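You operate a simulated robot arm through the tools that you are given. There is no shell and no other tool. Be economical: measure what you need, move in short steps, check, and stop when the job is done.

You are at the controls of a simulated two-armed robot. One attempt, no reset.

Task
Pick up the bottle that says "cream" from the long table with one hand, pass it to the other hand and put it on the top of the grey bench. Set down upright: bottle.

The check looks at the end state, three seconds after you hand in, the way a careful person would. Anything else that was tipped, shoved, dropped, spilled or broken makes it a failure.

Robot
Two 7-joint arms with two-finger parallel grippers on one trunk, on a base that drives. Base frame: it is fixed to the floor where the robot stands at the start and does not move with it; the origin is under the middle of the robot, x ahead of it, y to its left, z up. Readings come in m, degrees, newtons and seconds.
The left shoulder is at the start at [0.05, 0.161, 1.173], the right one opposite. With the tool pointing down near the work surface each hand reaches from about 0.24 to 0.68 m from the robot's upright axis, wherever it stands, measured 20 degrees to its own side. Places, roughly: top of the grey bench [4.5, 2.5, 0.8]. Payload 3.43 kg a hand.
The tool frame of a hand sits at the grasp point between the pads (the TCP): z along the fingers, y along the line on which they close. The tips reach 0.03 m beyond it. Largest opening 0.094 m; finger width 0.028, thickness 0.01; the body of the gripper, 0.05 by 0.096 m, starts 0.055 m behind the TCP.
Orientation is that of the tool frame in the base frame, as a unit quaternion [w, x, y, z]. With the fingers straight down and closing along the base's y, the tool's x points along the base's -x, its y along +y and its z along -z.

Tools
- The arms move only by the tool play_rows. It takes "left_rows", "right_rows" or both (then of equal length, played together; a hand with none holds still); each is a list of rows, each a list of 3 entries, a list of its own where there are three numbers: the shift along the base's x, y, z in m, then the turn, a rotation vector about the base's x, y, z in degrees, then the finger opening in m, from 0 to 0.094. In form: [[[tx, ty, tz], [ax, ay, az], grip], ...]. A call has 1 to 12 rows; each row is the pose to reach, as a shift and turn from the pose commanded when the call began. Each row takes 0.2 s and may step no farther than 0.05 m and 8.6 degrees from the row before; otherwise, or with a gripper value out of range, the whole call is refused. A pose out of reach is approached as far as the arm can. The call stops where the force on the tool passes 40 N (or 10 N more than at its start, if that is more) or the arm is blocked; 0.2 s more then pass. The fingers move at their own pace (about 0.045 m/s each) and stop on an object; they squeeze with about 21 N. The grip force told is the motor's: it shows also when the fingers shut on nothing. Time passes only in rows, and 0.2 s behind the last, so rows that repeat a pose let the fingers close. The reply holds the time, the measured pose of the TCP, the force on the tool along the base axes, the opening and the grip force, in the units named above and with some noise, with the torque about the TCP (base axes, N m) and any sound that the robot's microphone picked up, and new pictures: "views" is both (left out), scene, wrist or none (wrist: the cameras of the hands that moved).
- Cameras (640 x 400 px; columns grow to the right, rows downward): "scene" is now at [0.1262, 0.0375, 1.3165]; the picture's right is [0.42, -0.91, 0.00], its down [-0.34, -0.16, -0.93] and it looks along [0.84, 0.39, -0.37] (base axes); focal length 225 px, centre (320, 200). "left" rides on the left gripper at [0.076, -0.014, -0.102] in its tool frame; the picture's right is [0.18, 0.98, 0.00], its down [-0.75, 0.14, -0.64] and it looks along [-0.63, 0.12, 0.77] (tool axes); focal length 243 px, centre (320, 200). "right" rides on the right gripper at [0.076, 0.014, -0.102] in its tool frame; the picture's right is [-0.18, 0.98, 0.00], its down [-0.75, -0.14, -0.64] and it looks along [-0.63, -0.12, 0.77] (tool axes); focal length 243 px, centre (320, 200). There is no depth. A picture from a camera that has moved, and an enlarged one, comes with that camera's place and axes in the base frame and with its lens.
- raise_lower(by): slides the trunk up (or, below 0, down) by that many m; the arms and the scene camera ride with it, the base frame stays. It gives what a move gives, with no picture.
- base_move(legs): drives the robot by 1 to 6 legs, each [ahead, left, turn to the left] in m, m and degrees, along the robot's own axes; the way and the turn of a leg run together, so that a leg with both is an arc; at most 1.5 m and 180 degrees a leg. The arms and the cameras ride along, it lands a little off, and it stops where it bumps. It gives what a move gives, and a new picture of the scene camera.
- aim_head(pan, tilt): turns the head with the scene camera to pan (to the left, within 80 degrees either way) and tilt (down, from -29 to 69), counted from straight ahead of the robot. It gives what a move gives, and a new picture of the scene camera.
- inspect(camera, box): a new picture of the part [left, top, right, bottom] of that camera's present view, enlarged. It takes no simulated time.
- finish_job(): hands the job in; it is judged then, once.

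Go step by step. Nothing tells you exact positions but the pictures and the camera data: compare them with the known pose of the tool, close in by small moves and look again before you grip or let go. The budget is 120 turns and 260 pictures, counting those below and the enlarged ones. Unless the task says otherwise, let go and move clear before handing in, and close with one line.

The tools are called after "Emit:" by a JSON object that holds its "name" and its "arguments". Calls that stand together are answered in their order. play_rows: Moves the arms, as the interface text tells. Its arguments: {"type":"object","properties":{"left_rows":{"type":"array","items":{"type":"array"}},"right_rows":{"type":"array","items":{"type":"array"}},"views":{"type":"string","enum":["both","scene","wrist","none"]}},"required":[]} The other tools are called the same way: raise_lower (by) slides the trunk up or down; base_move (legs) drives the base; aim_head (pan, tilt) turns the head that bears the scene camera; inspect (camera, box) takes an enlarged picture of a part of a camera's view; finish_job () hands the job in.

At the start:

```text
t: 0.0
left_ee_pos: [0.2556, 0.32, 1.2341]
left_tool_rot: [0.0, 0.0, 1.0, 0.0]
left_ft_force: [-0.7, -0.5, -0.3]
left_moment: [-0.03, 0.0, -0.02]
left_opening: 0.0941
left_grasp_force: 0.1
right_ee_pos: [0.3474, -0.0102, 1.2314]
right_tool_rot: [0.0, 0.0, 1.0, 0.0]
right_ft_force: [-0.1, -0.4, -0.4]
right_moment: [0.01, 0.0, 0.02]
right_opening: 0.094
right_grasp_force: 0.0
trunk travel left (down, up): [-0.2, 0.067]
robot x, y, heading: [0.0004, 0.0037, 0.1]
head pan, tilt: [25.0, 21.8]
```

scene: 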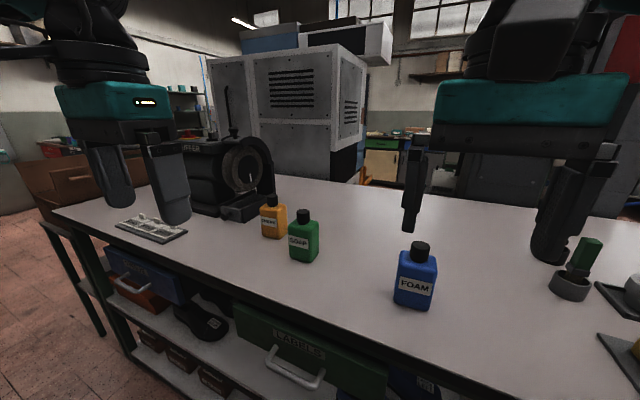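
right: 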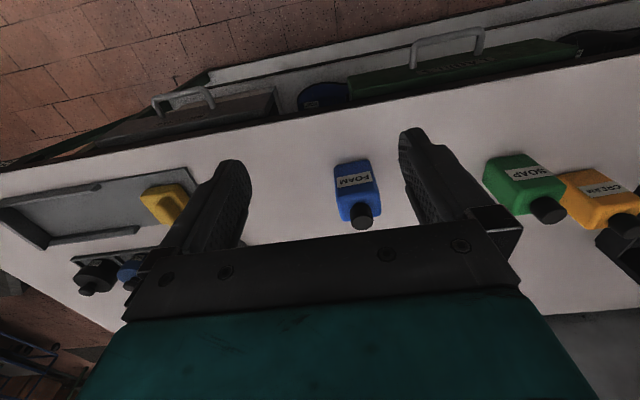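
left: 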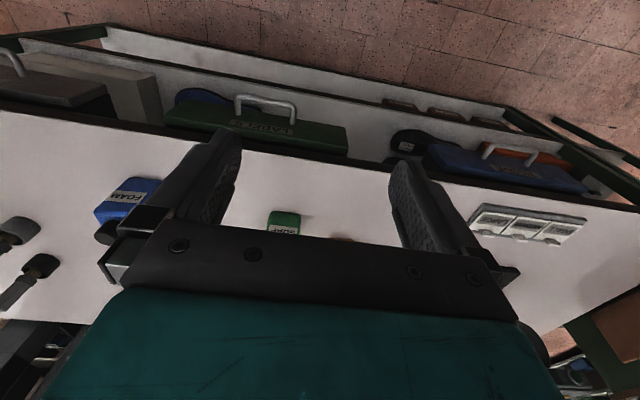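

The orange bottle seems to carry the "cream" label, standing behind the green one. I'll read the labels enlarged.

Emit:
{"name": "inspect", "arguments": {"camera": "scene", "box": [230, 170, 350, 280]}}

Emit:
{"name": "inspect", "arguments": {"camera": "right", "box": [470, 130, 640, 250]}}

```text
3.64 times, centred on (290, 225) of scene
camera zoom: at [0.1262, 0.0375, 1.3165], right [0.42, -0.91, 0.0], down [-0.34, -0.16, -0.93], along [0.84, 0.39, -0.37], focal length 819 px, centre (429, 109)
```

zoom: 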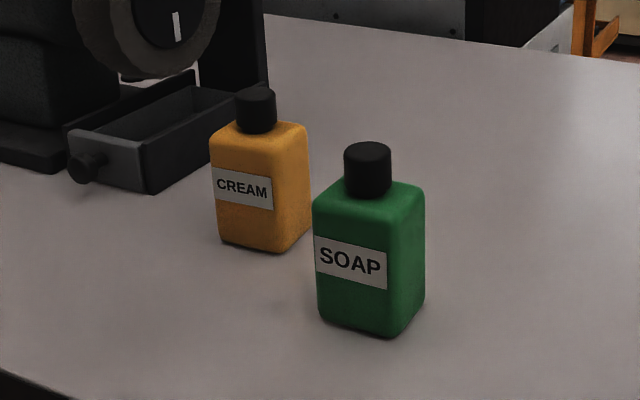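

```text
3.33 times, centred on (555, 190) of right
camera zoom: at [0.271, 0.0045, 1.3345], right [0.18, 0.98, 0.0], down [0.75, -0.14, 0.64], along [0.63, -0.12, -0.77], focal length 809 px, centre (-463, 233)
```

zoom: 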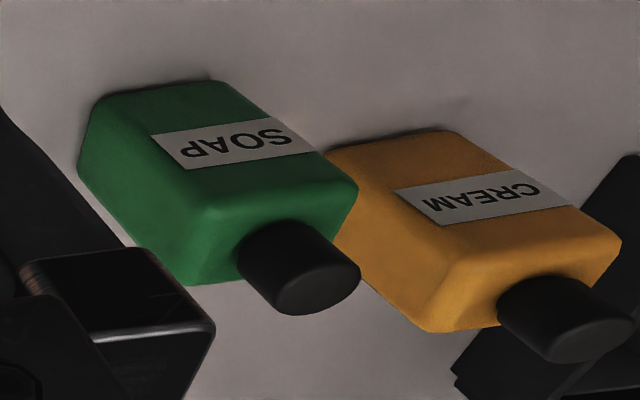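

"CREAM" is the orange bottle, which I place at about (0.645, 0.44), 0.135 m tall, with the soap bottle to its right-front at y ≤ 0.33. It is too far for a comfortable reach, so I'll shift the base left and a little ahead.

Emit:
{"name": "base_move", "arguments": {"legs": [[0.0, 0.25, 0], [0.08, 0, 0]]}}

Emit:
{"name": "aim_head", "arguments": {"pan": 15, "tilt": 40}}

```text
t: 2.5
left_ee_pos: [0.3358, 0.5681, 1.2332]
left_tool_rot: [-0.001, 0.001, 1.0, 0.001]
left_ft_force: [0.2, 1.2, 0.0]
left_moment: [0.0, 0.0, 0.0]
left_opening: 0.0939
left_grasp_force: 0.1
right_ee_pos: [0.4262, 0.2385, 1.232]
right_tool_rot: [0.0, 0.002, 1.0, 0.001]
right_ft_force: [-0.1, -0.3, 0.0]
right_moment: [-0.02, 0.01, 0.01]
right_opening: 0.0937
right_grasp_force: 0.1
trunk travel left (down, up): [-0.2, 0.067]
robot x, y, heading: [0.0776, 0.2541, -0.2]
head pan, tilt: [25.0, 21.8]
camera scene: at [0.206, 0.2859, 1.3164], right [0.42, -0.91, 0.0], down [-0.34, -0.16, -0.93], along [0.84, 0.39, -0.37], focal length 225 px, centre (320, 200)
```

scene: 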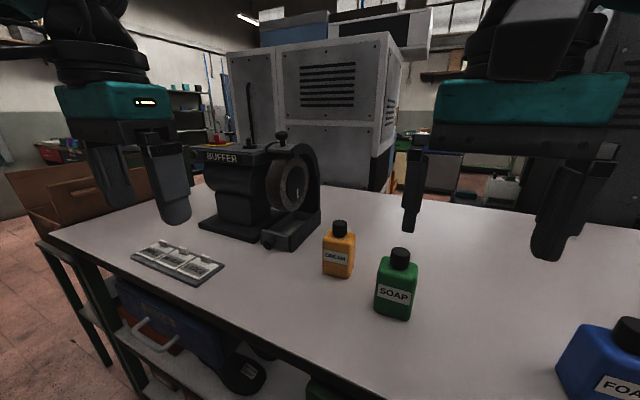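

```text
t: 3.3
left_ee_pos: [0.3348, 0.5676, 1.2338]
left_tool_rot: [0.0, 0.001, 1.0, 0.0]
left_ft_force: [-1.0, 0.4, 0.1]
left_moment: [0.0, 0.01, 0.0]
left_opening: 0.0937
left_grasp_force: 0.0
right_ee_pos: [0.4251, 0.2382, 1.2326]
right_tool_rot: [0.0, 0.002, 1.0, 0.0]
right_ft_force: [0.4, -0.1, 0.8]
right_moment: [-0.02, -0.01, 0.01]
right_opening: 0.094
right_grasp_force: 0.0
trunk travel left (down, up): [-0.2, 0.067]
robot x, y, heading: [0.08, 0.2461, -0.1]
head pan, tilt: [15.0, 40.0]
camera scene: at [0.2031, 0.2689, 1.2881], right [0.26, -0.97, 0.0], down [-0.62, -0.17, -0.77], along [0.74, 0.2, -0.64], focal length 225 px, centre (320, 200)
```

scene: 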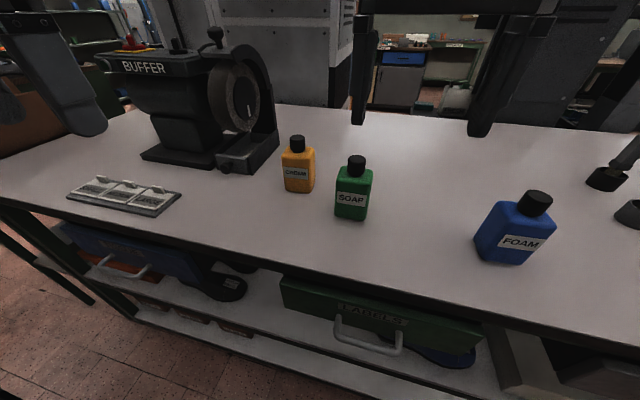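

Emit:
{"name": "inspect", "arguments": {"camera": "scene", "box": [230, 120, 390, 220]}}

```text
4.00 times, centred on (310, 170) of scene
camera zoom: at [0.2031, 0.2689, 1.2881], right [0.26, -0.97, 0.0], down [-0.62, -0.17, -0.77], along [0.74, 0.2, -0.64], focal length 901 px, centre (360, 320)
```

zoom: 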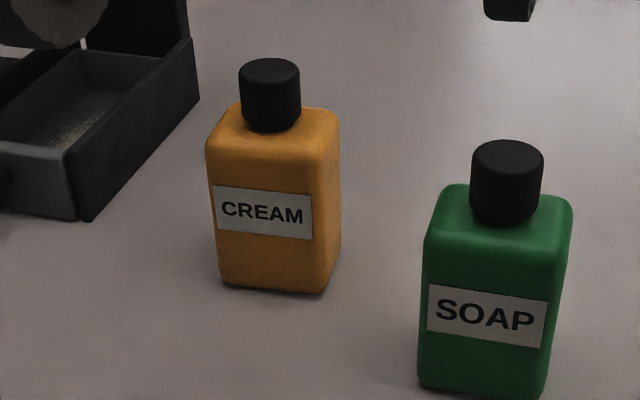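

The bottle's centre is at about (0.645, 0.441), roughly 0.066 wide along y, with the body top at z≈1.04 and the cap top at 1.074. The left hand will grasp its upper body tilted 40° back toward the robot, and I'll first bring it to a pre-grasp pose and move the right hand aside.

Emit:
{"name": "play_rows", "arguments": {"left_rows": [[[0.0, -0.02, 0], [0, -6, 0], 0.094], [[0.04, -0.04, -0.01], [0, -12, 0], 0.094], [[0.08, -0.06, -0.03], [0, -18, 0], 0.094], [[0.12, -0.08, -0.05], [0, -24, 0], 0.094], [[0.16, -0.1, -0.07], [0, -30, 0], 0.094], [[0.2, -0.115, -0.09], [0, -36, 0], 0.094], [[0.231, -0.127, -0.112], [0, -40, 0], 0.094]], "right_rows": [[[-0.02, -0.04, 0], [0, 0, 0], 0.094], [[-0.04, -0.08, 0], [0, 0, 0], 0.094], [[-0.06, -0.11, 0], [0, 0, 0], 0.094], [[-0.07, -0.12, 0], [0, 0, 0], 0.094], [[-0.07, -0.12, 0], [0, 0, 0], 0.094], [[-0.07, -0.12, 0], [0, 0, 0], 0.094], [[-0.07, -0.12, 0], [0, 0, 0], 0.094]]}}

```text
t: 4.9
left_ee_pos: [0.5678, 0.4402, 1.1211]
left_tool_rot: [0.341, 0.001, 0.94, -0.001]
left_ft_force: [0.1, 0.3, 0.6]
left_moment: [0.01, 0.0, -0.05]
left_opening: 0.0941
left_grasp_force: 0.0
right_ee_pos: [0.3567, 0.1192, 1.2321]
right_tool_rot: [0.0, 0.002, 1.0, 0.0]
right_ft_force: [1.0, -0.5, 0.3]
right_moment: [0.02, 0.0, -0.02]
right_opening: 0.0942
right_grasp_force: 0.1
trunk travel left (down, up): [-0.2, 0.067]
robot x, y, heading: [0.0804, 0.2495, -0.1]
head pan, tilt: [15.0, 40.0]
camera scene: at [0.2039, 0.269, 1.2879], right [0.26, -0.97, 0.0], down [-0.62, -0.17, -0.77], along [0.74, 0.2, -0.64], focal length 225 px, centre (320, 200)
camera right: at [0.2803, 0.1336, 1.3344], right [0.19, 0.98, 0.0], down [0.75, -0.14, 0.64], along [0.63, -0.12, -0.77], focal length 243 px, centre (320, 200)
camera left: at [0.4445, 0.4266, 1.1513], right [-0.14, 0.98, -0.12], down [0.16, 0.14, 0.98], along [0.98, 0.12, -0.18], focal length 243 px, centre (320, 200)
```

scene: 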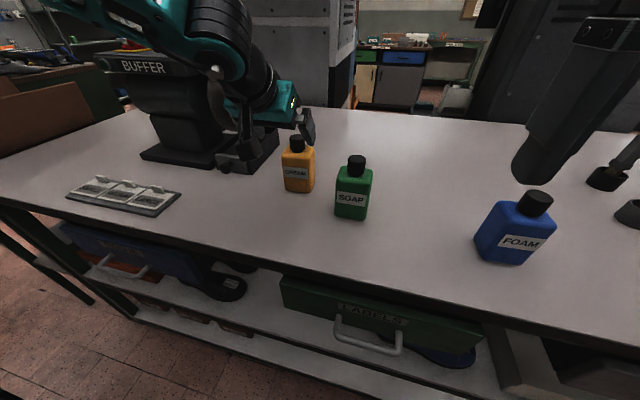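
right: 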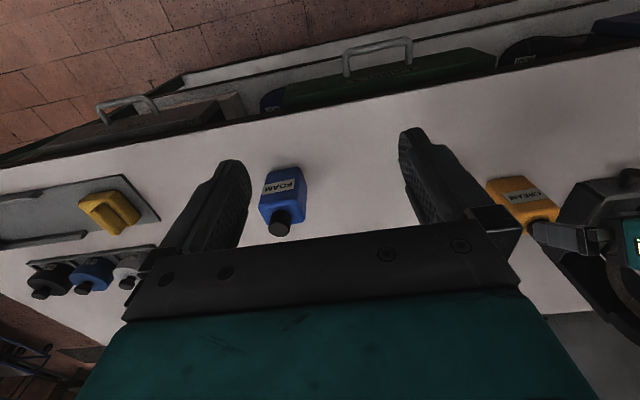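
left: 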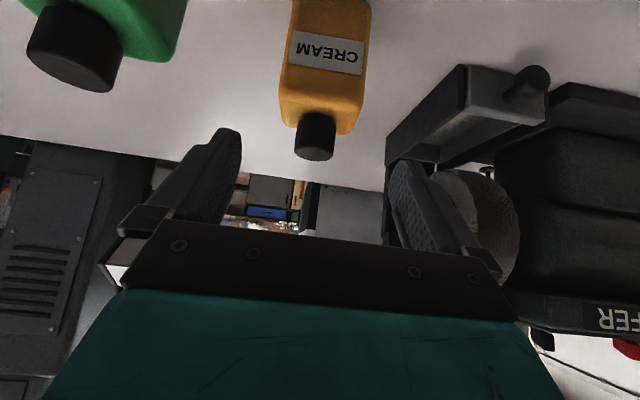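

The wrist view confirms the bottle centre at y≈0.441, between the fingers. I'll advance along the tool axis.

Emit:
{"name": "play_rows", "arguments": {"left_rows": [[[0.02, 0.001, -0.024], [0, 0, 2], 0.094], [[0.04, 0.001, -0.048], [0, 0, 3], 0.094], [[0.06, 0.001, -0.072], [0, 0, 4], 0.094], [[0.075, 0.001, -0.091], [0, 0, 4], 0.094], [[0.075, 0.001, -0.091], [0, 0, 4], 0.094]]}}

```text
t: 6.1
left_ee_pos: [0.6413, 0.4429, 1.0304]
left_tool_rot: [0.343, -0.032, 0.939, 0.012]
left_ft_force: [0.4, 0.7, 0.4]
left_moment: [0.0, -0.03, 0.0]
left_opening: 0.094
left_grasp_force: 0.1
right_ee_pos: [0.3561, 0.1193, 1.2326]
right_tool_rot: [0.0, 0.002, 1.0, 0.0]
right_ft_force: [0.0, 0.4, -0.5]
right_moment: [0.0, -0.01, -0.01]
right_opening: 0.0941
right_grasp_force: 0.1
trunk travel left (down, up): [-0.2, 0.067]
robot x, y, heading: [0.081, 0.2499, 0.1]
head pan, tilt: [15.0, 40.0]
camera scene: at [0.2029, 0.2688, 1.288], right [0.26, -0.97, 0.0], down [-0.62, -0.17, -0.77], along [0.74, 0.2, -0.64], focal length 225 px, centre (320, 200)
camera left: at [0.5193, 0.4195, 1.0611], right [-0.21, 0.97, -0.12], down [0.15, 0.15, 0.98], along [0.97, 0.18, -0.18], focal length 243 px, centre (320, 200)
```

scene: 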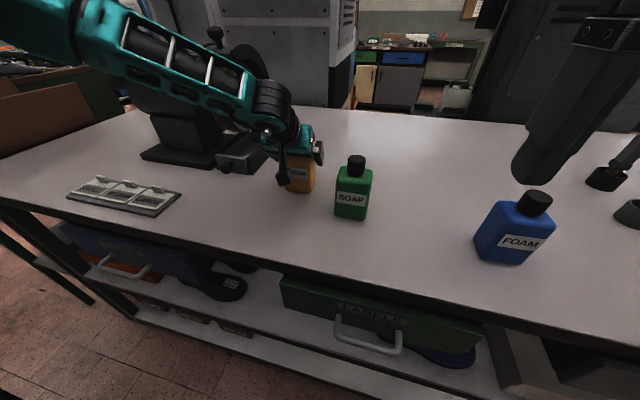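
left: 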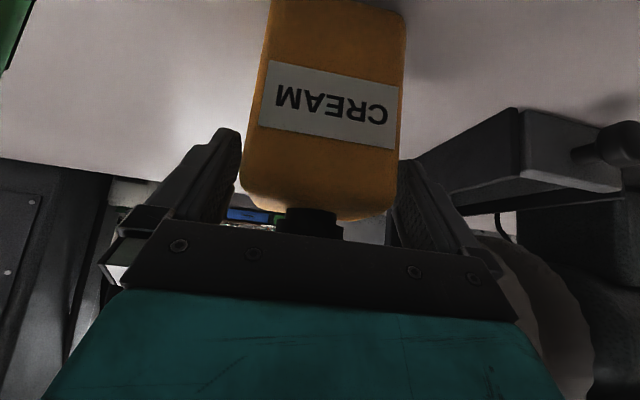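

The bottle's shoulders sit between the fingers and nothing touches. I'll close on it.

Emit:
{"name": "play_rows", "arguments": {"left_rows": [[[0, 0, 0], [0, 0, 0], 0.07], [[0, 0, 0], [0, 0, 0], 0.05], [[0, 0, 0], [0, 0, 0], 0.04], [[0, 0, 0], [0, 0, 0], 0.04], [[0, 0, 0], [0, 0, 0], 0.04]]}}

```text
t: 7.3
left_ee_pos: [0.6416, 0.4411, 1.0309]
left_tool_rot: [0.342, -0.032, 0.939, 0.013]
left_ft_force: [-0.1, -2.2, 1.2]
left_moment: [-0.13, -0.12, -0.02]
left_opening: 0.0745
left_grasp_force: 21.0
right_ee_pos: [0.3553, 0.1196, 1.2322]
right_tool_rot: [0.001, 0.002, 1.0, 0.001]
right_ft_force: [-0.3, 0.5, 0.7]
right_moment: [0.0, -0.02, 0.01]
right_opening: 0.0942
right_grasp_force: 0.2
trunk travel left (down, up): [-0.2, 0.067]
robot x, y, heading: [0.0767, 0.2498, -0.2]
head pan, tilt: [15.0, 40.0]
camera scene: at [0.2031, 0.2686, 1.288], right [0.26, -0.97, 0.0], down [-0.62, -0.17, -0.77], along [0.74, 0.2, -0.64], focal length 225 px, centre (320, 200)
camera left: at [0.5192, 0.4193, 1.0614], right [-0.21, 0.97, -0.12], down [0.15, 0.15, 0.98], along [0.97, 0.18, -0.18], focal length 243 px, centre (320, 200)
```

scene: 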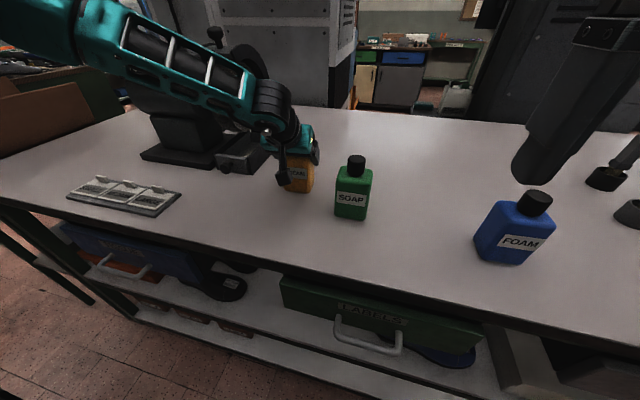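
left: 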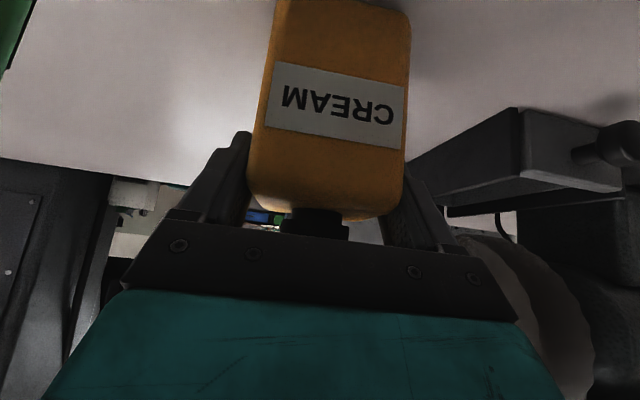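

Gripped at 0.0745 m with 21 N. I'll lift straight up.

Emit:
{"name": "play_rows", "arguments": {"left_rows": [[[0, 0, 0.02], [0, 0, 0], 0.04], [[0, 0, 0.06], [0, 0, 0], 0.04], [[0, 0, 0.1], [0, 0, 0], 0.04], [[-0.03, -0.0, 0.13], [0, 0, 0], 0.04], [[-0.07, -0.0, 0.15], [0, 0, 0], 0.04], [[-0.1, 0, 0.16], [0, 0, 0], 0.04]]}}

```text
t: 8.7
left_ee_pos: [0.5408, 0.4419, 1.1915]
left_tool_rot: [0.342, -0.032, 0.939, 0.012]
left_ft_force: [0.1, 0.1, -3.7]
left_moment: [-0.01, 0.0, -0.01]
left_opening: 0.0742
left_grasp_force: 20.9
right_ee_pos: [0.355, 0.1195, 1.2324]
right_tool_rot: [0.001, 0.003, 1.0, 0.0]
right_ft_force: [0.4, -0.4, -0.1]
right_moment: [-0.01, -0.01, 0.04]
right_opening: 0.0938
right_grasp_force: 0.1
trunk travel left (down, up): [-0.2, 0.067]
robot x, y, heading: [0.0771, 0.2463, -0.4]
head pan, tilt: [15.0, 40.0]
camera scene: at [0.2027, 0.269, 1.2881], right [0.26, -0.97, 0.0], down [-0.62, -0.17, -0.77], along [0.74, 0.2, -0.64], focal length 225 px, centre (320, 200)
camera left: at [0.4192, 0.4193, 1.2214], right [-0.21, 0.97, -0.12], down [0.15, 0.15, 0.98], along [0.97, 0.18, -0.18], focal length 243 px, centre (320, 200)
```

scene: 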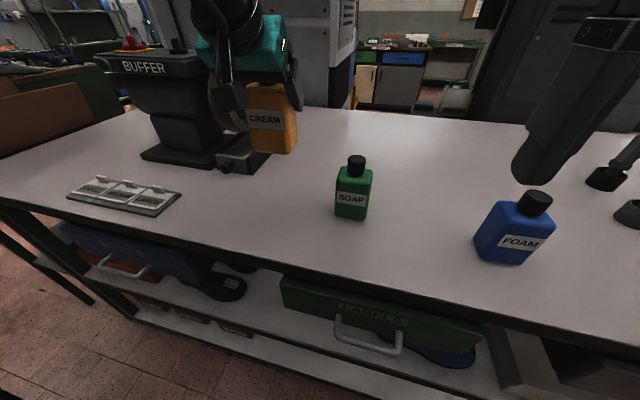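
left: 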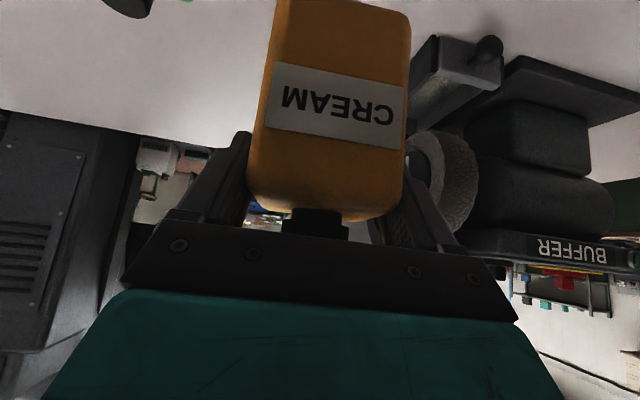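

The bottle is held firmly (about 3.7 N). I'll back off from the table to do the hand-over in free space.

Emit:
{"name": "base_move", "arguments": {"legs": [[-0.35, 0, 0]]}}

Emit:
{"name": "aim_head", "arguments": {"pan": 0, "tilt": 25}}

```text
t: 11.0
left_ee_pos: [0.192, 0.4432, 1.1913]
left_tool_rot: [0.342, -0.034, 0.939, 0.013]
left_ft_force: [-0.1, -0.4, -3.8]
left_moment: [-0.01, -0.02, 0.0]
left_opening: 0.0744
left_grasp_force: 20.9
right_ee_pos: [0.0055, 0.1208, 1.2314]
right_tool_rot: [0.0, 0.0, 1.0, 0.0]
right_ft_force: [-0.5, -0.4, 0.2]
right_moment: [0.02, -0.01, 0.01]
right_opening: 0.0942
right_grasp_force: 0.1
trunk travel left (down, up): [-0.2, 0.067]
robot x, y, heading: [-0.2681, 0.2521, -0.1]
head pan, tilt: [15.0, 40.0]
camera scene: at [-0.1461, 0.2695, 1.288], right [0.26, -0.97, 0.0], down [-0.62, -0.17, -0.77], along [0.74, 0.2, -0.64], focal length 225 px, centre (320, 200)
```

scene: 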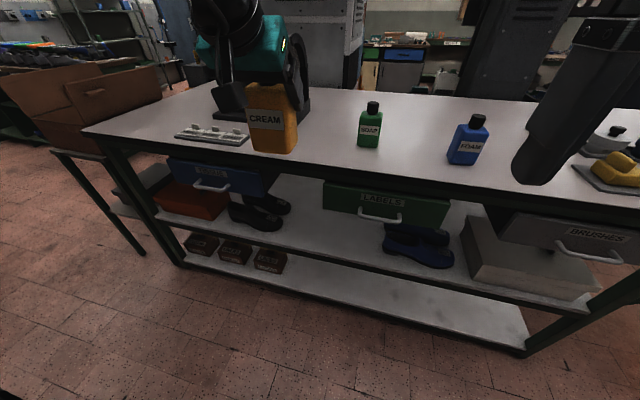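

```text
t: 11.7
left_ee_pos: [0.1932, 0.4443, 1.1905]
left_tool_rot: [0.342, -0.033, 0.939, 0.013]
left_ft_force: [0.4, -0.5, -3.4]
left_moment: [0.01, 0.0, 0.01]
left_opening: 0.0743
left_grasp_force: 21.1
right_ee_pos: [0.0063, 0.1198, 1.2318]
right_tool_rot: [0.0, 0.0, 1.0, 0.0]
right_ft_force: [0.2, 0.7, 0.2]
right_moment: [0.01, -0.04, 0.02]
right_opening: 0.0942
right_grasp_force: 0.0
trunk travel left (down, up): [-0.2, 0.067]
robot x, y, heading: [-0.2736, 0.249, 0.0]
head pan, tilt: [0.0, 25.0]
camera scene: at [-0.1355, 0.2476, 1.3112], right [0.0, -1.0, 0.0], down [-0.42, 0.0, -0.91], along [0.91, 0.0, -0.42], focal length 225 px, centre (320, 200)
```

scene: 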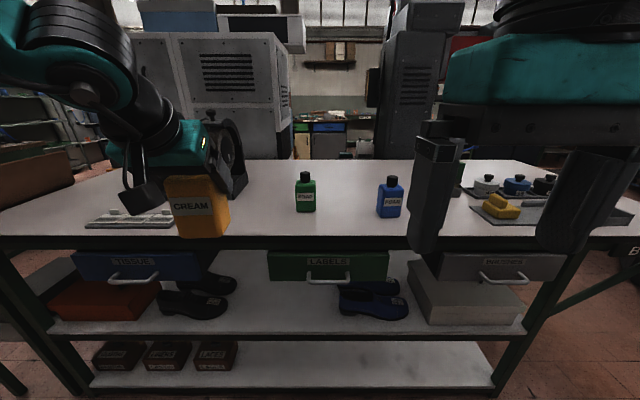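

Next I'll swing the left hand so it comes from the left side (a −85° yaw about vertical, which keeps the bottle upright), with the bottle near the robot's midline.

Emit:
{"name": "play_rows", "arguments": {"left_rows": [[[0.0, -0.014, 0], [0, 0, -8], 0.04], [[0.0, -0.028, 0], [0, 0, -16], 0.04], [[0.0, -0.042, 0], [0, 0, -24], 0.04], [[0, -0.056, 0], [0, 0, -32], 0.04], [[0, -0.07, 0], [0, 0, -40], 0.04], [[0, -0.084, 0], [0, 0, -48], 0.04], [[0, -0.1, 0], [0, 0, -56], 0.04], [[0, -0.11, 0], [0, 0, -64], 0.04], [[0, -0.12, 0], [0, 0, -72], 0.04], [[0, -0.13, 0], [0, 0, -80], 0.04], [[0, -0.14, 0], [0, 0, -86], 0.04], [[0, -0.14, 0], [0, 0, -86], 0.04]]}}

```text
t: 14.3
left_ee_pos: [0.0643, 0.2217, 1.1811]
left_tool_rot: [0.259, 0.615, 0.711, -0.223]
left_ft_force: [0.5, 0.2, -4.1]
left_moment: [-0.01, -0.04, 0.01]
left_opening: 0.0748
left_grasp_force: 21.6
left hand out of reach, approached as far as the arm can: row 8, 9, 10, 11, 12
right_ee_pos: [0.0066, 0.1194, 1.2314]
right_tool_rot: [-0.001, 0.0, 1.0, 0.001]
right_ft_force: [0.0, -1.0, 0.3]
right_moment: [0.01, 0.0, 0.0]
right_opening: 0.0941
right_grasp_force: 0.2
trunk travel left (down, up): [-0.2, 0.067]
robot x, y, heading: [-0.2687, 0.2504, 0.1]
head pan, tilt: [0.0, 25.0]
camera scene: at [-0.1355, 0.2476, 1.3113], right [0.0, -1.0, 0.0], down [-0.42, 0.0, -0.91], along [0.91, 0.0, -0.42], focal length 225 px, centre (320, 200)
camera left: at [0.0331, 0.3425, 1.2112], right [0.95, 0.28, -0.12], down [0.16, -0.14, 0.98], along [0.26, -0.95, -0.18], focal length 243 px, centre (320, 200)
```

scene: 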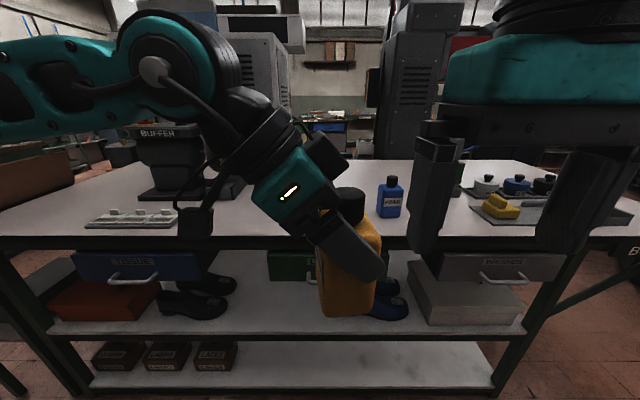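
left: 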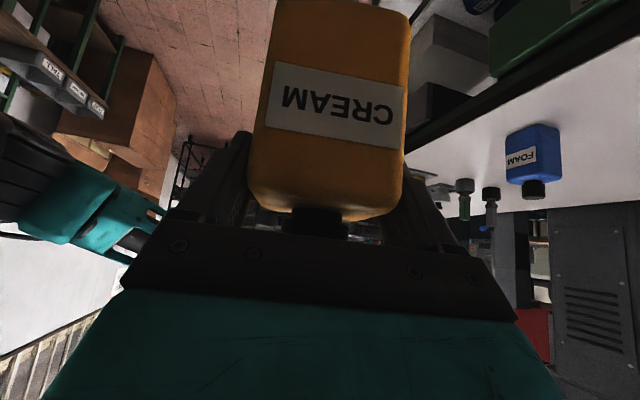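

The left hand now comes from the left (pointing −y and 50° down), but it was pulled closer to the robot than asked. I'll move it out forward with this orientation.

Emit:
{"name": "play_rows", "arguments": {"left_rows": [[[0.03, 0.02, 0.0], [0, 0, 0], 0.04], [[0.06, 0.04, 0.0], [0, 0, 0], 0.04], [[0.09, 0.06, 0], [0, 0, 0], 0.04]], "views": "scene"}}

```text
t: 15.1
left_ee_pos: [0.0635, 0.221, 1.1806]
left_tool_rot: [0.26, 0.614, 0.711, -0.222]
left_ft_force: [0.8, 0.2, -4.8]
left_moment: [0.03, -0.04, 0.01]
left_opening: 0.0746
left_grasp_force: 20.6
left hand out of reach, approached as far as the arm can: row 1, 2, 3
right_ee_pos: [0.0062, 0.1209, 1.2325]
right_tool_rot: [0.0, 0.0, 1.0, 0.0]
right_ft_force: [0.3, -0.8, 1.1]
right_moment: [0.0, 0.0, 0.02]
right_opening: 0.0941
right_grasp_force: 0.1
trunk travel left (down, up): [-0.2, 0.067]
robot x, y, heading: [-0.2704, 0.2511, 0.0]
head pan, tilt: [0.0, 25.0]
camera scene: at [-0.1356, 0.2473, 1.3113], right [0.0, -1.0, 0.0], down [-0.42, 0.0, -0.91], along [0.91, 0.0, -0.42], focal length 225 px, centre (320, 200)
```

scene: 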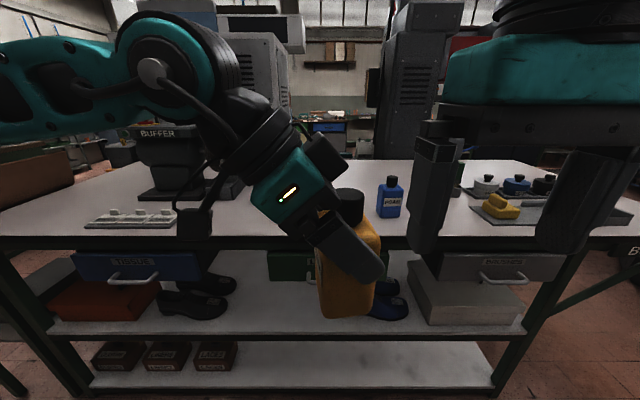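

The arm stayed put, so the commanded pose is likely still beyond reach. I'll undo part of the yaw and see where the arm lands.

Emit:
{"name": "play_rows", "arguments": {"left_rows": [[[0, 0, 0], [0, 0, 8], 0.04], [[0, 0, 0], [0, 0, 16], 0.04], [[0.0, 0.0, 0], [0, 0, 24], 0.04], [[0.0, 0.0, 0], [0, 0, 30], 0.04], [[0.0, 0.0, 0], [0, 0, 30], 0.04]], "views": "scene"}}

```text
t: 16.3
left_ee_pos: [0.0653, 0.2342, 1.1771]
left_tool_rot: [0.309, 0.411, 0.845, -0.149]
left_ft_force: [-0.4, 1.2, -3.9]
left_moment: [0.01, 0.05, 0.0]
left_opening: 0.0743
left_grasp_force: 20.9
left hand out of reach, approached as far as the arm can: row 3, 4, 5
right_ee_pos: [0.0056, 0.1215, 1.2319]
right_tool_rot: [0.0, 0.0, 1.0, 0.0]
right_ft_force: [0.2, -0.1, 0.0]
right_moment: [-0.02, -0.03, 0.04]
right_opening: 0.0938
right_grasp_force: 0.0
trunk travel left (down, up): [-0.2, 0.067]
robot x, y, heading: [-0.271, 0.2516, 0.2]
head pan, tilt: [0.0, 25.0]
camera scene: at [-0.1356, 0.2477, 1.3113], right [0.0, -1.0, 0.0], down [-0.42, 0.0, -0.91], along [0.91, 0.0, -0.42], focal length 225 px, centre (320, 200)
```

scene: 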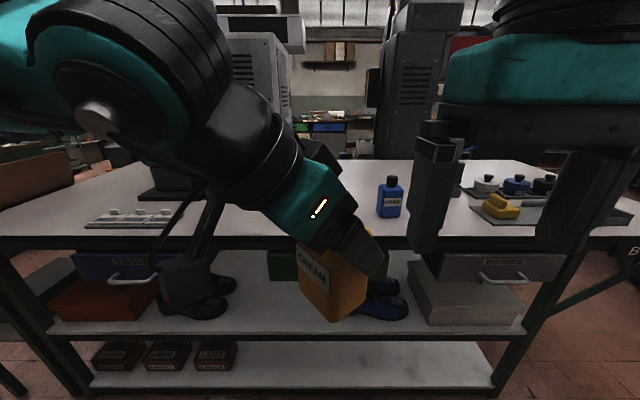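

The commanded pose follows the achieved one. From this yaw (−52°), I'll try moving forward and left.

Emit:
{"name": "play_rows", "arguments": {"left_rows": [[[0.03, 0.02, 0.01], [0, 0, 0], 0.04], [[0.06, 0.03, 0.01], [0, 0, 0], 0.04], [[0.09, 0.04, 0.01], [0, 0, 0], 0.04], [[0.12, 0.05, 0.01], [0, 0, 0], 0.04], [[0.12, 0.05, 0.01], [0, 0, 0], 0.04]], "views": "scene"}}

```text
t: 17.5
left_ee_pos: [0.1856, 0.2838, 1.1885]
left_tool_rot: [0.308, 0.41, 0.845, -0.149]
left_ft_force: [0.5, -0.8, -4.4]
left_moment: [-0.01, 0.0, -0.03]
left_opening: 0.0744
left_grasp_force: 20.6
right_ee_pos: [0.0061, 0.12, 1.2328]
right_tool_rot: [0.0, 0.0, 1.0, 0.0]
right_ft_force: [0.0, 0.0, 0.5]
right_moment: [-0.01, -0.04, -0.01]
right_opening: 0.0941
right_grasp_force: 0.0
trunk travel left (down, up): [-0.2, 0.067]
robot x, y, heading: [-0.2703, 0.2458, -0.2]
head pan, tilt: [0.0, 25.0]
camera scene: at [-0.1358, 0.2474, 1.3113], right [0.0, -1.0, 0.0], down [-0.42, 0.0, -0.91], along [0.91, 0.0, -0.42], focal length 225 px, centre (320, 200)
```

scene: 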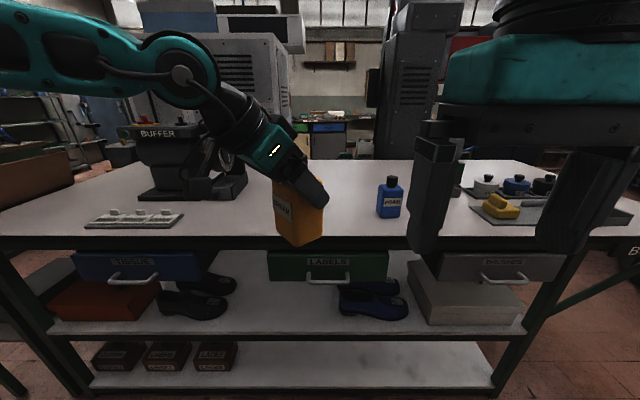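

That is reachable. I'll try more yaw in small steps here.

Emit:
{"name": "play_rows", "arguments": {"left_rows": [[[0, 0, 0], [0, 0, -6], 0.04], [[0, 0, 0], [0, 0, -12], 0.04], [[0, 0, 0], [0, 0, -18], 0.04], [[0, 0, 0], [0, 0, -24], 0.04]], "views": "none"}}

```text
t: 18.5
left_ee_pos: [0.1127, 0.2371, 1.1799]
left_tool_rot: [0.275, 0.569, 0.748, -0.204]
left_ft_force: [-0.2, 1.1, -4.2]
left_moment: [0.05, -0.01, 0.01]
left_opening: 0.0744
left_grasp_force: 21.0
left hand out of reach, approached as far as the arm can: row 2, 3, 4
right_ee_pos: [0.007, 0.12, 1.2314]
right_tool_rot: [0.0, 0.0, 1.0, 0.001]
right_ft_force: [0.4, 0.0, 0.3]
right_moment: [0.0, 0.03, 0.0]
right_opening: 0.0941
right_grasp_force: 0.1
trunk travel left (down, up): [-0.2, 0.067]
robot x, y, heading: [-0.275, 0.2501, 0.3]
head pan, tilt: [0.0, 25.0]
```

Yaw range improves closer in and further right. Now I'll prepare the right hand: move it right, clear of the left, and pitch it 55°.

Emit:
{"name": "play_rows", "arguments": {"right_rows": [[[0.0, -0.04, 0.0], [0, -8, 0], 0.094], [[0.0, -0.08, 0.0], [0, -16, 0], 0.094], [[0.02, -0.12, -0.01], [0, -24, 0], 0.094], [[0.04, -0.15, -0.02], [0, -32, 0], 0.094], [[0.06, -0.18, -0.04], [0, -40, 0], 0.094], [[0.07, -0.2, -0.06], [0, -48, 0], 0.094], [[0.08, -0.22, -0.08], [0, -55, 0], 0.094]], "views": "none"}}

Emit:
{"name": "play_rows", "arguments": {"right_rows": [[[0.0, 0.0, 0.0], [0, 0, 8], 0.094], [[0.0, 0, 0.0], [0, 0, 16], 0.094], [[0.0, 0, 0], [0, 0, 24], 0.094], [[0, 0, 0], [0, 0, 32], 0.094], [[0, 0, 0], [0, 0, 40], 0.094], [[0, 0, 0], [0, 0, 48], 0.094], [[0, 0, 0], [0, 0, 56], 0.094], [[0, 0, 0], [0, 0, 64], 0.094], [[0, 0, 0], [0, 0, 72], 0.094], [[0, 0, 0], [0, 0, 80], 0.094]], "views": "scene"}}

```text
t: 20.1
left_ee_pos: [0.113, 0.237, 1.1811]
left_tool_rot: [0.275, 0.569, 0.748, -0.203]
left_ft_force: [0.1, -0.1, -3.0]
left_moment: [0.01, 0.03, 0.04]
left_opening: 0.0742
left_grasp_force: 21.3
right_ee_pos: [0.094, -0.1073, 1.1564]
right_tool_rot: [0.461, -0.001, 0.887, 0.0]
right_ft_force: [0.6, -0.5, 0.5]
right_moment: [-0.01, 0.03, 0.02]
right_opening: 0.094
right_grasp_force: 0.1
right hand out of reach, approached as far as the arm can: row 7
trunk travel left (down, up): [-0.2, 0.067]
robot x, y, heading: [-0.2743, 0.2507, 0.0]
head pan, tilt: [0.0, 25.0]
```

```text
t: 22.3
left_ee_pos: [0.111, 0.2366, 1.1812]
left_tool_rot: [0.275, 0.569, 0.747, -0.203]
left_ft_force: [-0.3, -0.1, -3.2]
left_moment: [0.02, -0.02, 0.04]
left_opening: 0.0745
left_grasp_force: 21.1
right_ee_pos: [-0.1339, 0.0339, 1.2327]
right_tool_rot: [0.346, -0.493, 0.751, 0.271]
right_ft_force: [-0.6, -0.2, 0.1]
right_moment: [0.04, -0.04, -0.01]
right_opening: 0.094
right_grasp_force: 0.1
right hand out of reach, approached as far as the arm can: row 3, 4, 5, 6, 7, 8, 9, 10
trunk travel left (down, up): [-0.2, 0.067]
robot x, y, heading: [-0.2679, 0.249, -0.1]
head pan, tilt: [0.0, 25.0]
camera scene: at [-0.1371, 0.2468, 1.3116], right [0.0, -1.0, 0.0], down [-0.42, 0.0, -0.91], along [0.91, 0.0, -0.42], focal length 225 px, centre (320, 200)
```

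scene: 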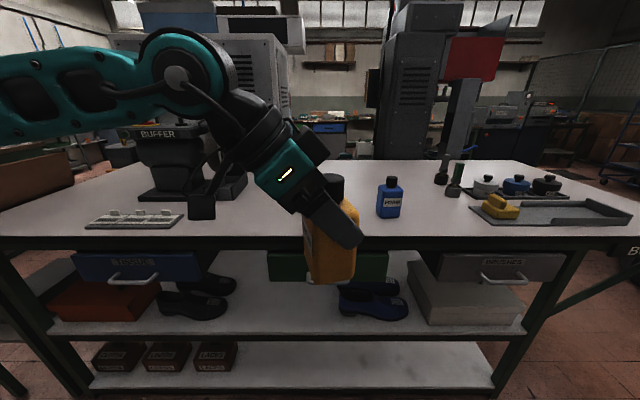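

The right hand cannot point straight left, so I'll have it point forward-left and grip the bottle's front and back faces low down, perpendicular to the left hand. First the left goes back to yaw ≈ −52° and the right unwinds.

Emit:
{"name": "play_rows", "arguments": {"left_rows": [[[0.0, 0.0, 0.0], [0, 0, 6], 0.04], [[0.01, 0.01, 0.005], [0, 0, 12], 0.04], [[0.03, 0.02, 0.01], [0, 0, 18], 0.04], [[0.05, 0.035, 0.015], [0, 0, 22], 0.04], [[0.075, 0.047, 0.02], [0, 0, 22], 0.04], [[0.075, 0.047, 0.02], [0, 0, 22], 0.04]], "right_rows": [[[0.0, 0.0, 0.0], [0, 0, -6], 0.094], [[0.01, -0.01, -0.01], [0, 0, -12], 0.094], [[0.03, -0.02, -0.02], [0, 0, -18], 0.094], [[0.06, -0.03, -0.03], [0, 0, -24], 0.094], [[0.09, -0.04, -0.05], [0, 0, -30], 0.094], [[0.12, -0.05, -0.07], [0, 0, -33], 0.094]], "views": "none"}}

Emit:
{"name": "play_rows", "arguments": {"right_rows": [[[0, 0, 0], [3.7, -4.7, 0], 0.094], [[0.0, 0, 0], [7.4, -9.4, 0], 0.094], [[0, 0, 0], [11, -14.1, 0], 0.094], [[0, 0, 0], [14.2, -18.1, 0], 0.094]], "views": "both"}}

```text
t: 23.7
left_ee_pos: [0.1884, 0.286, 1.2006]
left_tool_rot: [0.305, 0.426, 0.838, -0.155]
left_ft_force: [0.4, -0.5, -4.1]
left_moment: [0.0, 0.01, -0.02]
left_opening: 0.0747
left_grasp_force: 21.2
right_ee_pos: [0.0021, -0.039, 1.1804]
right_tool_rot: [0.408, -0.26, 0.86, 0.162]
right_ft_force: [-0.2, 0.0, -0.1]
right_moment: [-0.01, 0.01, 0.0]
right_opening: 0.094
right_grasp_force: 0.1
right hand out of reach, approached as far as the arm can: row 1, 2, 3, 4, 5, 6
trunk travel left (down, up): [-0.2, 0.067]
robot x, y, heading: [-0.2698, 0.2495, -0.0]
head pan, tilt: [0.0, 25.0]
```

```text
t: 24.7
left_ee_pos: [0.1883, 0.287, 1.2003]
left_tool_rot: [0.305, 0.426, 0.837, -0.155]
left_ft_force: [0.0, -0.2, -3.6]
left_moment: [0.01, -0.02, -0.01]
left_opening: 0.0747
left_grasp_force: 21.8
right_ee_pos: [0.0125, -0.0384, 1.2189]
right_tool_rot: [0.555, -0.226, 0.764, 0.238]
right_ft_force: [-0.4, -1.0, -0.1]
right_moment: [-0.05, -0.03, 0.01]
right_opening: 0.0939
right_grasp_force: 0.0
right hand out of reach, approached as far as the arm can: row 1, 2, 3, 4
trunk travel left (down, up): [-0.2, 0.067]
robot x, y, heading: [-0.2689, 0.2503, -0.0]
head pan, tilt: [0.0, 25.0]
camera scene: at [-0.1355, 0.2475, 1.3113], right [0.0, -1.0, 0.0], down [-0.42, 0.0, -0.91], along [0.91, 0.0, -0.42], focal length 225 px, centre (320, 200)
camera right: at [-0.0919, -0.0969, 1.1747], right [-0.55, 0.79, 0.29], down [-0.18, -0.44, 0.88], along [0.82, 0.43, 0.38], focal length 243 px, centre (320, 200)
```

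scene: 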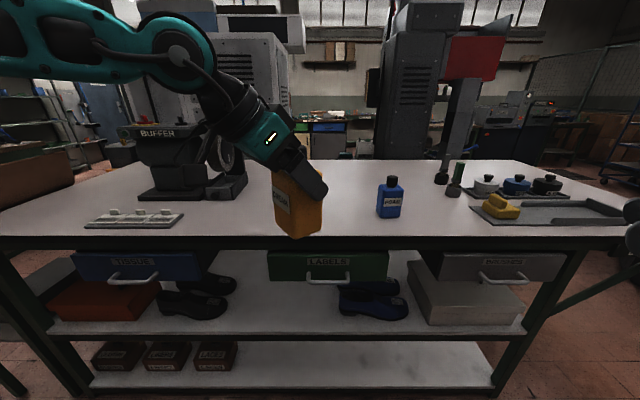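
right: 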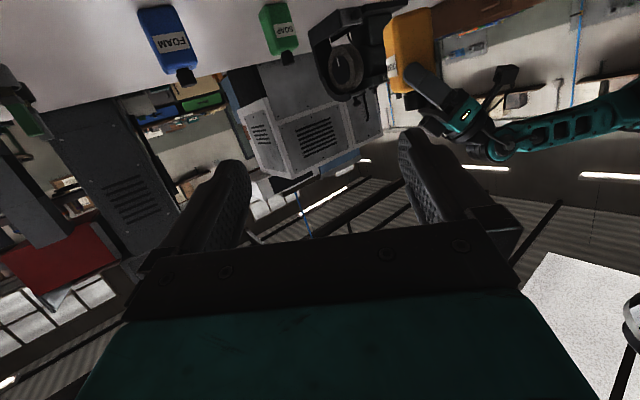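

The right hand now points forward-left, 15° below horizontal, as wanted. I take the bottle's centre at about (0.190, 0.284), with its bottom at z≈1.11; next is the right pre-grasp pose 0.12 m short.

Emit:
{"name": "play_rows", "arguments": {"right_rows": [[[0.01, 0.04, 0], [-0.8, -0.7, -0.3], 0.094], [[0.02, 0.08, -0.01], [-1.6, -1.3, -0.6], 0.094], [[0.03, 0.12, -0.02], [-2.4, -2, -0.9], 0.094], [[0.045, 0.16, -0.03], [-3.2, -2.7, -1.2], 0.094], [[0.057, 0.2, -0.04], [-4, -3.4, -1.5], 0.094], [[0.068, 0.242, -0.048], [-4.8, -4, -1.9], 0.094], [[0.068, 0.242, -0.048], [-4.8, -4, -1.9], 0.094]]}}

```text
t: 26.3
left_ee_pos: [0.1891, 0.2845, 1.2003]
left_tool_rot: [0.305, 0.427, 0.837, -0.155]
left_ft_force: [0.3, 0.1, -3.9]
left_moment: [-0.01, -0.01, 0.01]
left_opening: 0.0743
left_grasp_force: 21.4
right_ee_pos: [0.1238, 0.2238, 1.1857]
right_tool_rot: [0.588, -0.247, 0.751, 0.175]
right_ft_force: [0.8, 0.4, 0.3]
right_moment: [-0.04, 0.02, -0.01]
right_opening: 0.0942
right_grasp_force: 0.1
right hand out of reach, approached as far as the arm can: row 1, 2, 3, 4, 5, 6, 7
trunk travel left (down, up): [-0.2, 0.067]
robot x, y, heading: [-0.2649, 0.2471, 0.1]
head pan, tilt: [0.0, 25.0]
camera scene: at [-0.1358, 0.2466, 1.3113], right [0.0, -1.0, 0.0], down [-0.42, 0.0, -0.91], along [0.91, 0.0, -0.42], focal length 225 px, centre (320, 200)
camera right: at [0.0203, 0.1671, 1.1364], right [-0.53, 0.83, 0.15], down [-0.29, -0.34, 0.89], along [0.8, 0.43, 0.42], focal length 243 px, centre (320, 200)
```

scene: 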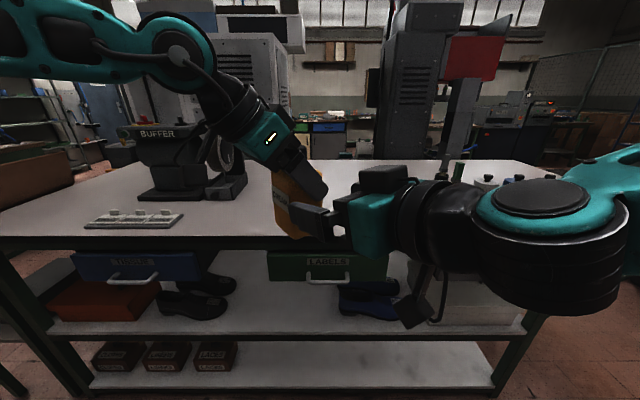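
right: 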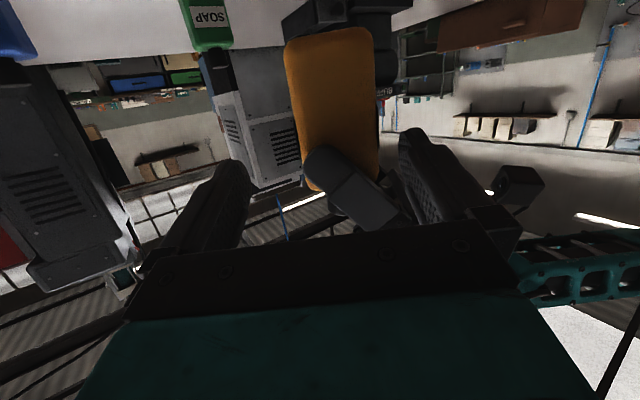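

The pre-grasp landed a bit close and high, but the right fingers already straddle the bottle in direction. I'll lower it to h≈0.03 above the bottle's bottom and centre it.

Emit:
{"name": "play_rows", "arguments": {"right_rows": [[[-0.01, 0.0, -0.015], [0, 0, 0], 0.094], [[-0.014, 0.003, -0.03], [0, 0, 0], 0.094], [[-0.014, 0.003, -0.046], [0, 0, 0], 0.094], [[-0.014, 0.003, -0.046], [0, 0, 0], 0.094]]}}

```text
t: 27.3
left_ee_pos: [0.1888, 0.2858, 1.2008]
left_tool_rot: [0.305, 0.426, 0.837, -0.154]
left_ft_force: [-0.9, 0.2, -2.9]
left_moment: [-0.02, -0.01, 0.01]
left_opening: 0.0746
left_grasp_force: 21.3
right_ee_pos: [0.1267, 0.2362, 1.1405]
right_tool_rot: [0.587, -0.248, 0.751, 0.173]
right_ft_force: [0.0, 0.4, -0.5]
right_moment: [-0.02, -0.03, 0.0]
right_opening: 0.094
right_grasp_force: 0.0
right hand out of reach, approached as far as the arm can: row 1, 2, 3, 4
trunk travel left (down, up): [-0.2, 0.067]
robot x, y, heading: [-0.2693, 0.2497, 0.1]
head pan, tilt: [0.0, 25.0]
camera scene: at [-0.1359, 0.2477, 1.3114], right [0.0, -1.0, 0.0], down [-0.42, 0.0, -0.91], along [0.91, 0.0, -0.42], focal length 225 px, centre (320, 200)
camera right: at [0.0232, 0.1788, 1.0914], right [-0.53, 0.83, 0.15], down [-0.29, -0.34, 0.89], along [0.8, 0.43, 0.42], focal length 243 px, centre (320, 200)
```

scene: 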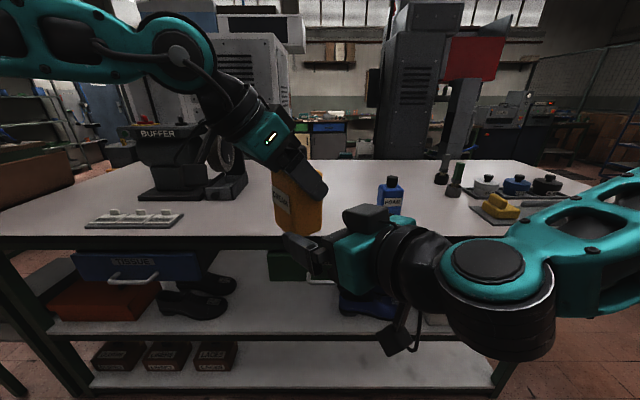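
right: 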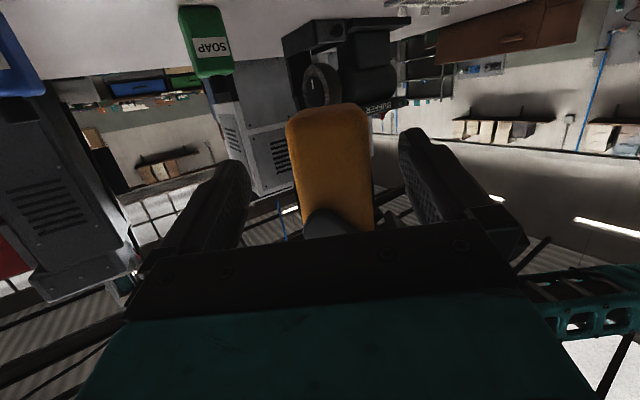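

Centred, and at the right height. I'll advance horizontally along the bottle's width by about 0.06 m.

Emit:
{"name": "play_rows", "arguments": {"right_rows": [[[0.013, 0.009, 0], [0, 0, 0], 0.094], [[0.026, 0.018, 0], [0, 0, 0], 0.094], [[0.038, 0.027, 0], [0, 0, 0], 0.094], [[0.049, 0.035, 0], [0, 0, 0], 0.094], [[0.049, 0.035, 0], [0, 0, 0], 0.094]]}}

```text
t: 28.5
left_ee_pos: [0.1878, 0.2853, 1.2004]
left_tool_rot: [0.306, 0.426, 0.838, -0.154]
left_ft_force: [0.1, 0.4, -4.6]
left_moment: [0.02, -0.01, 0.0]
left_opening: 0.0747
left_grasp_force: 21.2
right_ee_pos: [0.1766, 0.2704, 1.1391]
right_tool_rot: [0.587, -0.247, 0.751, 0.173]
right_ft_force: [0.9, -0.1, 0.2]
right_moment: [-0.05, 0.0, -0.02]
right_opening: 0.0938
right_grasp_force: 0.0
trunk travel left (down, up): [-0.2, 0.067]
robot x, y, heading: [-0.2727, 0.2464, -0.2]
head pan, tilt: [0.0, 25.0]
camera scene: at [-0.1357, 0.2474, 1.3113], right [0.0, -1.0, 0.0], down [-0.42, 0.0, -0.91], along [0.91, 0.0, -0.42], focal length 225 px, centre (320, 200)
camera right: at [0.073, 0.2134, 1.0913], right [-0.53, 0.83, 0.15], down [-0.29, -0.34, 0.89], along [0.8, 0.43, 0.42], focal length 243 px, centre (320, 200)
```

scene: 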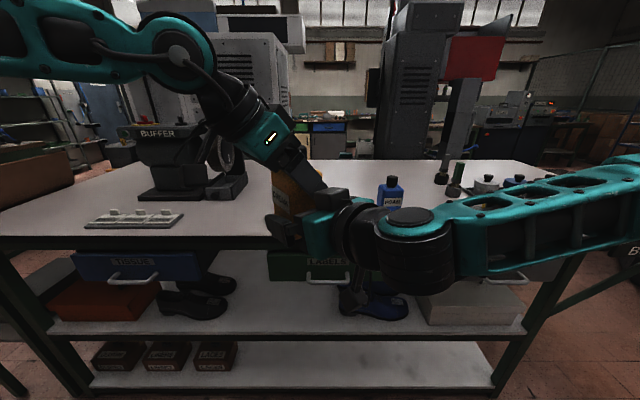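
right: 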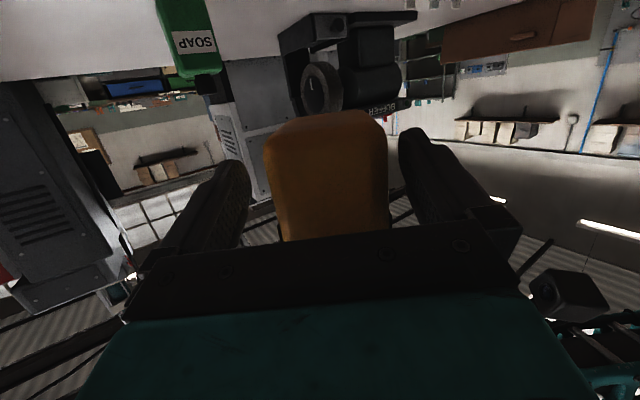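

The bottle is between the right fingers with no contact. I'll close the right hand while the left holds.

Emit:
{"name": "play_rows", "arguments": {"right_rows": [[[0, 0, 0], [0, 0, 0], 0.075], [[0, 0, 0], [0, 0, 0], 0.055], [[0, 0, 0], [0, 0, 0], 0.04], [[0, 0, 0], [0, 0, 0], 0.03], [[0, 0, 0], [0, 0, 0], 0.03], [[0, 0, 0], [0, 0, 0], 0.03]]}}

```text
t: 29.9
left_ee_pos: [0.189, 0.2848, 1.2002]
left_tool_rot: [0.306, 0.427, 0.837, -0.155]
left_ft_force: [6.1, -15.2, 0.8]
left_moment: [-0.34, -0.17, 0.03]
left_opening: 0.0744
left_grasp_force: 21.0
right_ee_pos: [0.1762, 0.2717, 1.1389]
right_tool_rot: [0.587, -0.249, 0.751, 0.174]
right_ft_force: [-6.0, 14.2, -0.4]
right_moment: [-0.63, -0.15, 0.24]
right_opening: 0.0626
right_grasp_force: 21.3
trunk travel left (down, up): [-0.2, 0.067]
robot x, y, heading: [-0.2687, 0.2498, -0.0]
head pan, tilt: [0.0, 25.0]
camera scene: at [-0.1356, 0.2474, 1.3113], right [0.0, -1.0, 0.0], down [-0.42, 0.0, -0.91], along [0.91, 0.0, -0.42], focal length 225 px, centre (320, 200)
camera right: at [0.0723, 0.2136, 1.0909], right [-0.53, 0.83, 0.15], down [-0.29, -0.34, 0.89], along [0.8, 0.43, 0.42], focal length 243 px, centre (320, 200)
```

scene: 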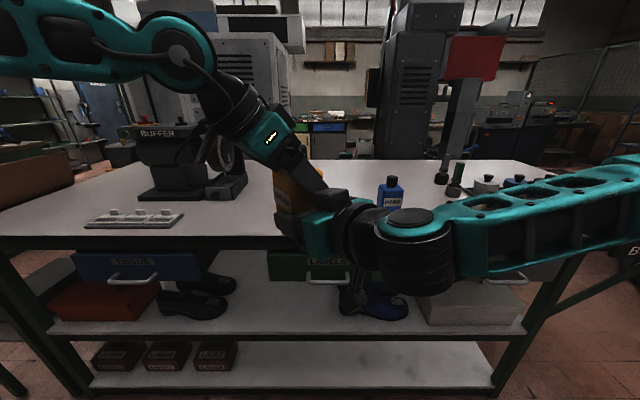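
right: 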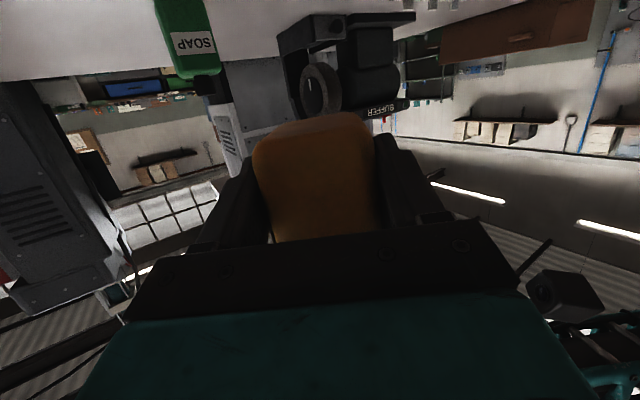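

Both hands hold it, with about 15 N of side tension from a small centring offset. I'll relieve it by letting the right hand give a few millimetres along that force.

Emit:
{"name": "play_rows", "arguments": {"right_rows": [[[-0.001, 0.002, 0], [0, 0, 0], 0.03], [[-0.002, 0.004, 0], [0, 0, 0], 0.03], [[-0.002, 0.004, 0], [0, 0, 0], 0.03]], "views": "none"}}

```text
t: 30.7
left_ee_pos: [0.189, 0.2865, 1.2009]
left_tool_rot: [0.305, 0.427, 0.838, -0.153]
left_ft_force: [-1.3, 8.8, 5.7]
left_moment: [0.23, -0.08, -0.65]
left_opening: 0.0745
left_grasp_force: 21.0
right_ee_pos: [0.1756, 0.2727, 1.139]
right_tool_rot: [0.587, -0.243, 0.753, 0.171]
right_ft_force: [2.1, -9.2, -5.7]
right_moment: [0.22, 0.24, 0.54]
right_opening: 0.0627
right_grasp_force: 21.2
trunk travel left (down, up): [-0.2, 0.067]
robot x, y, heading: [-0.2711, 0.2484, -0.3]
head pan, tilt: [0.0, 25.0]
```

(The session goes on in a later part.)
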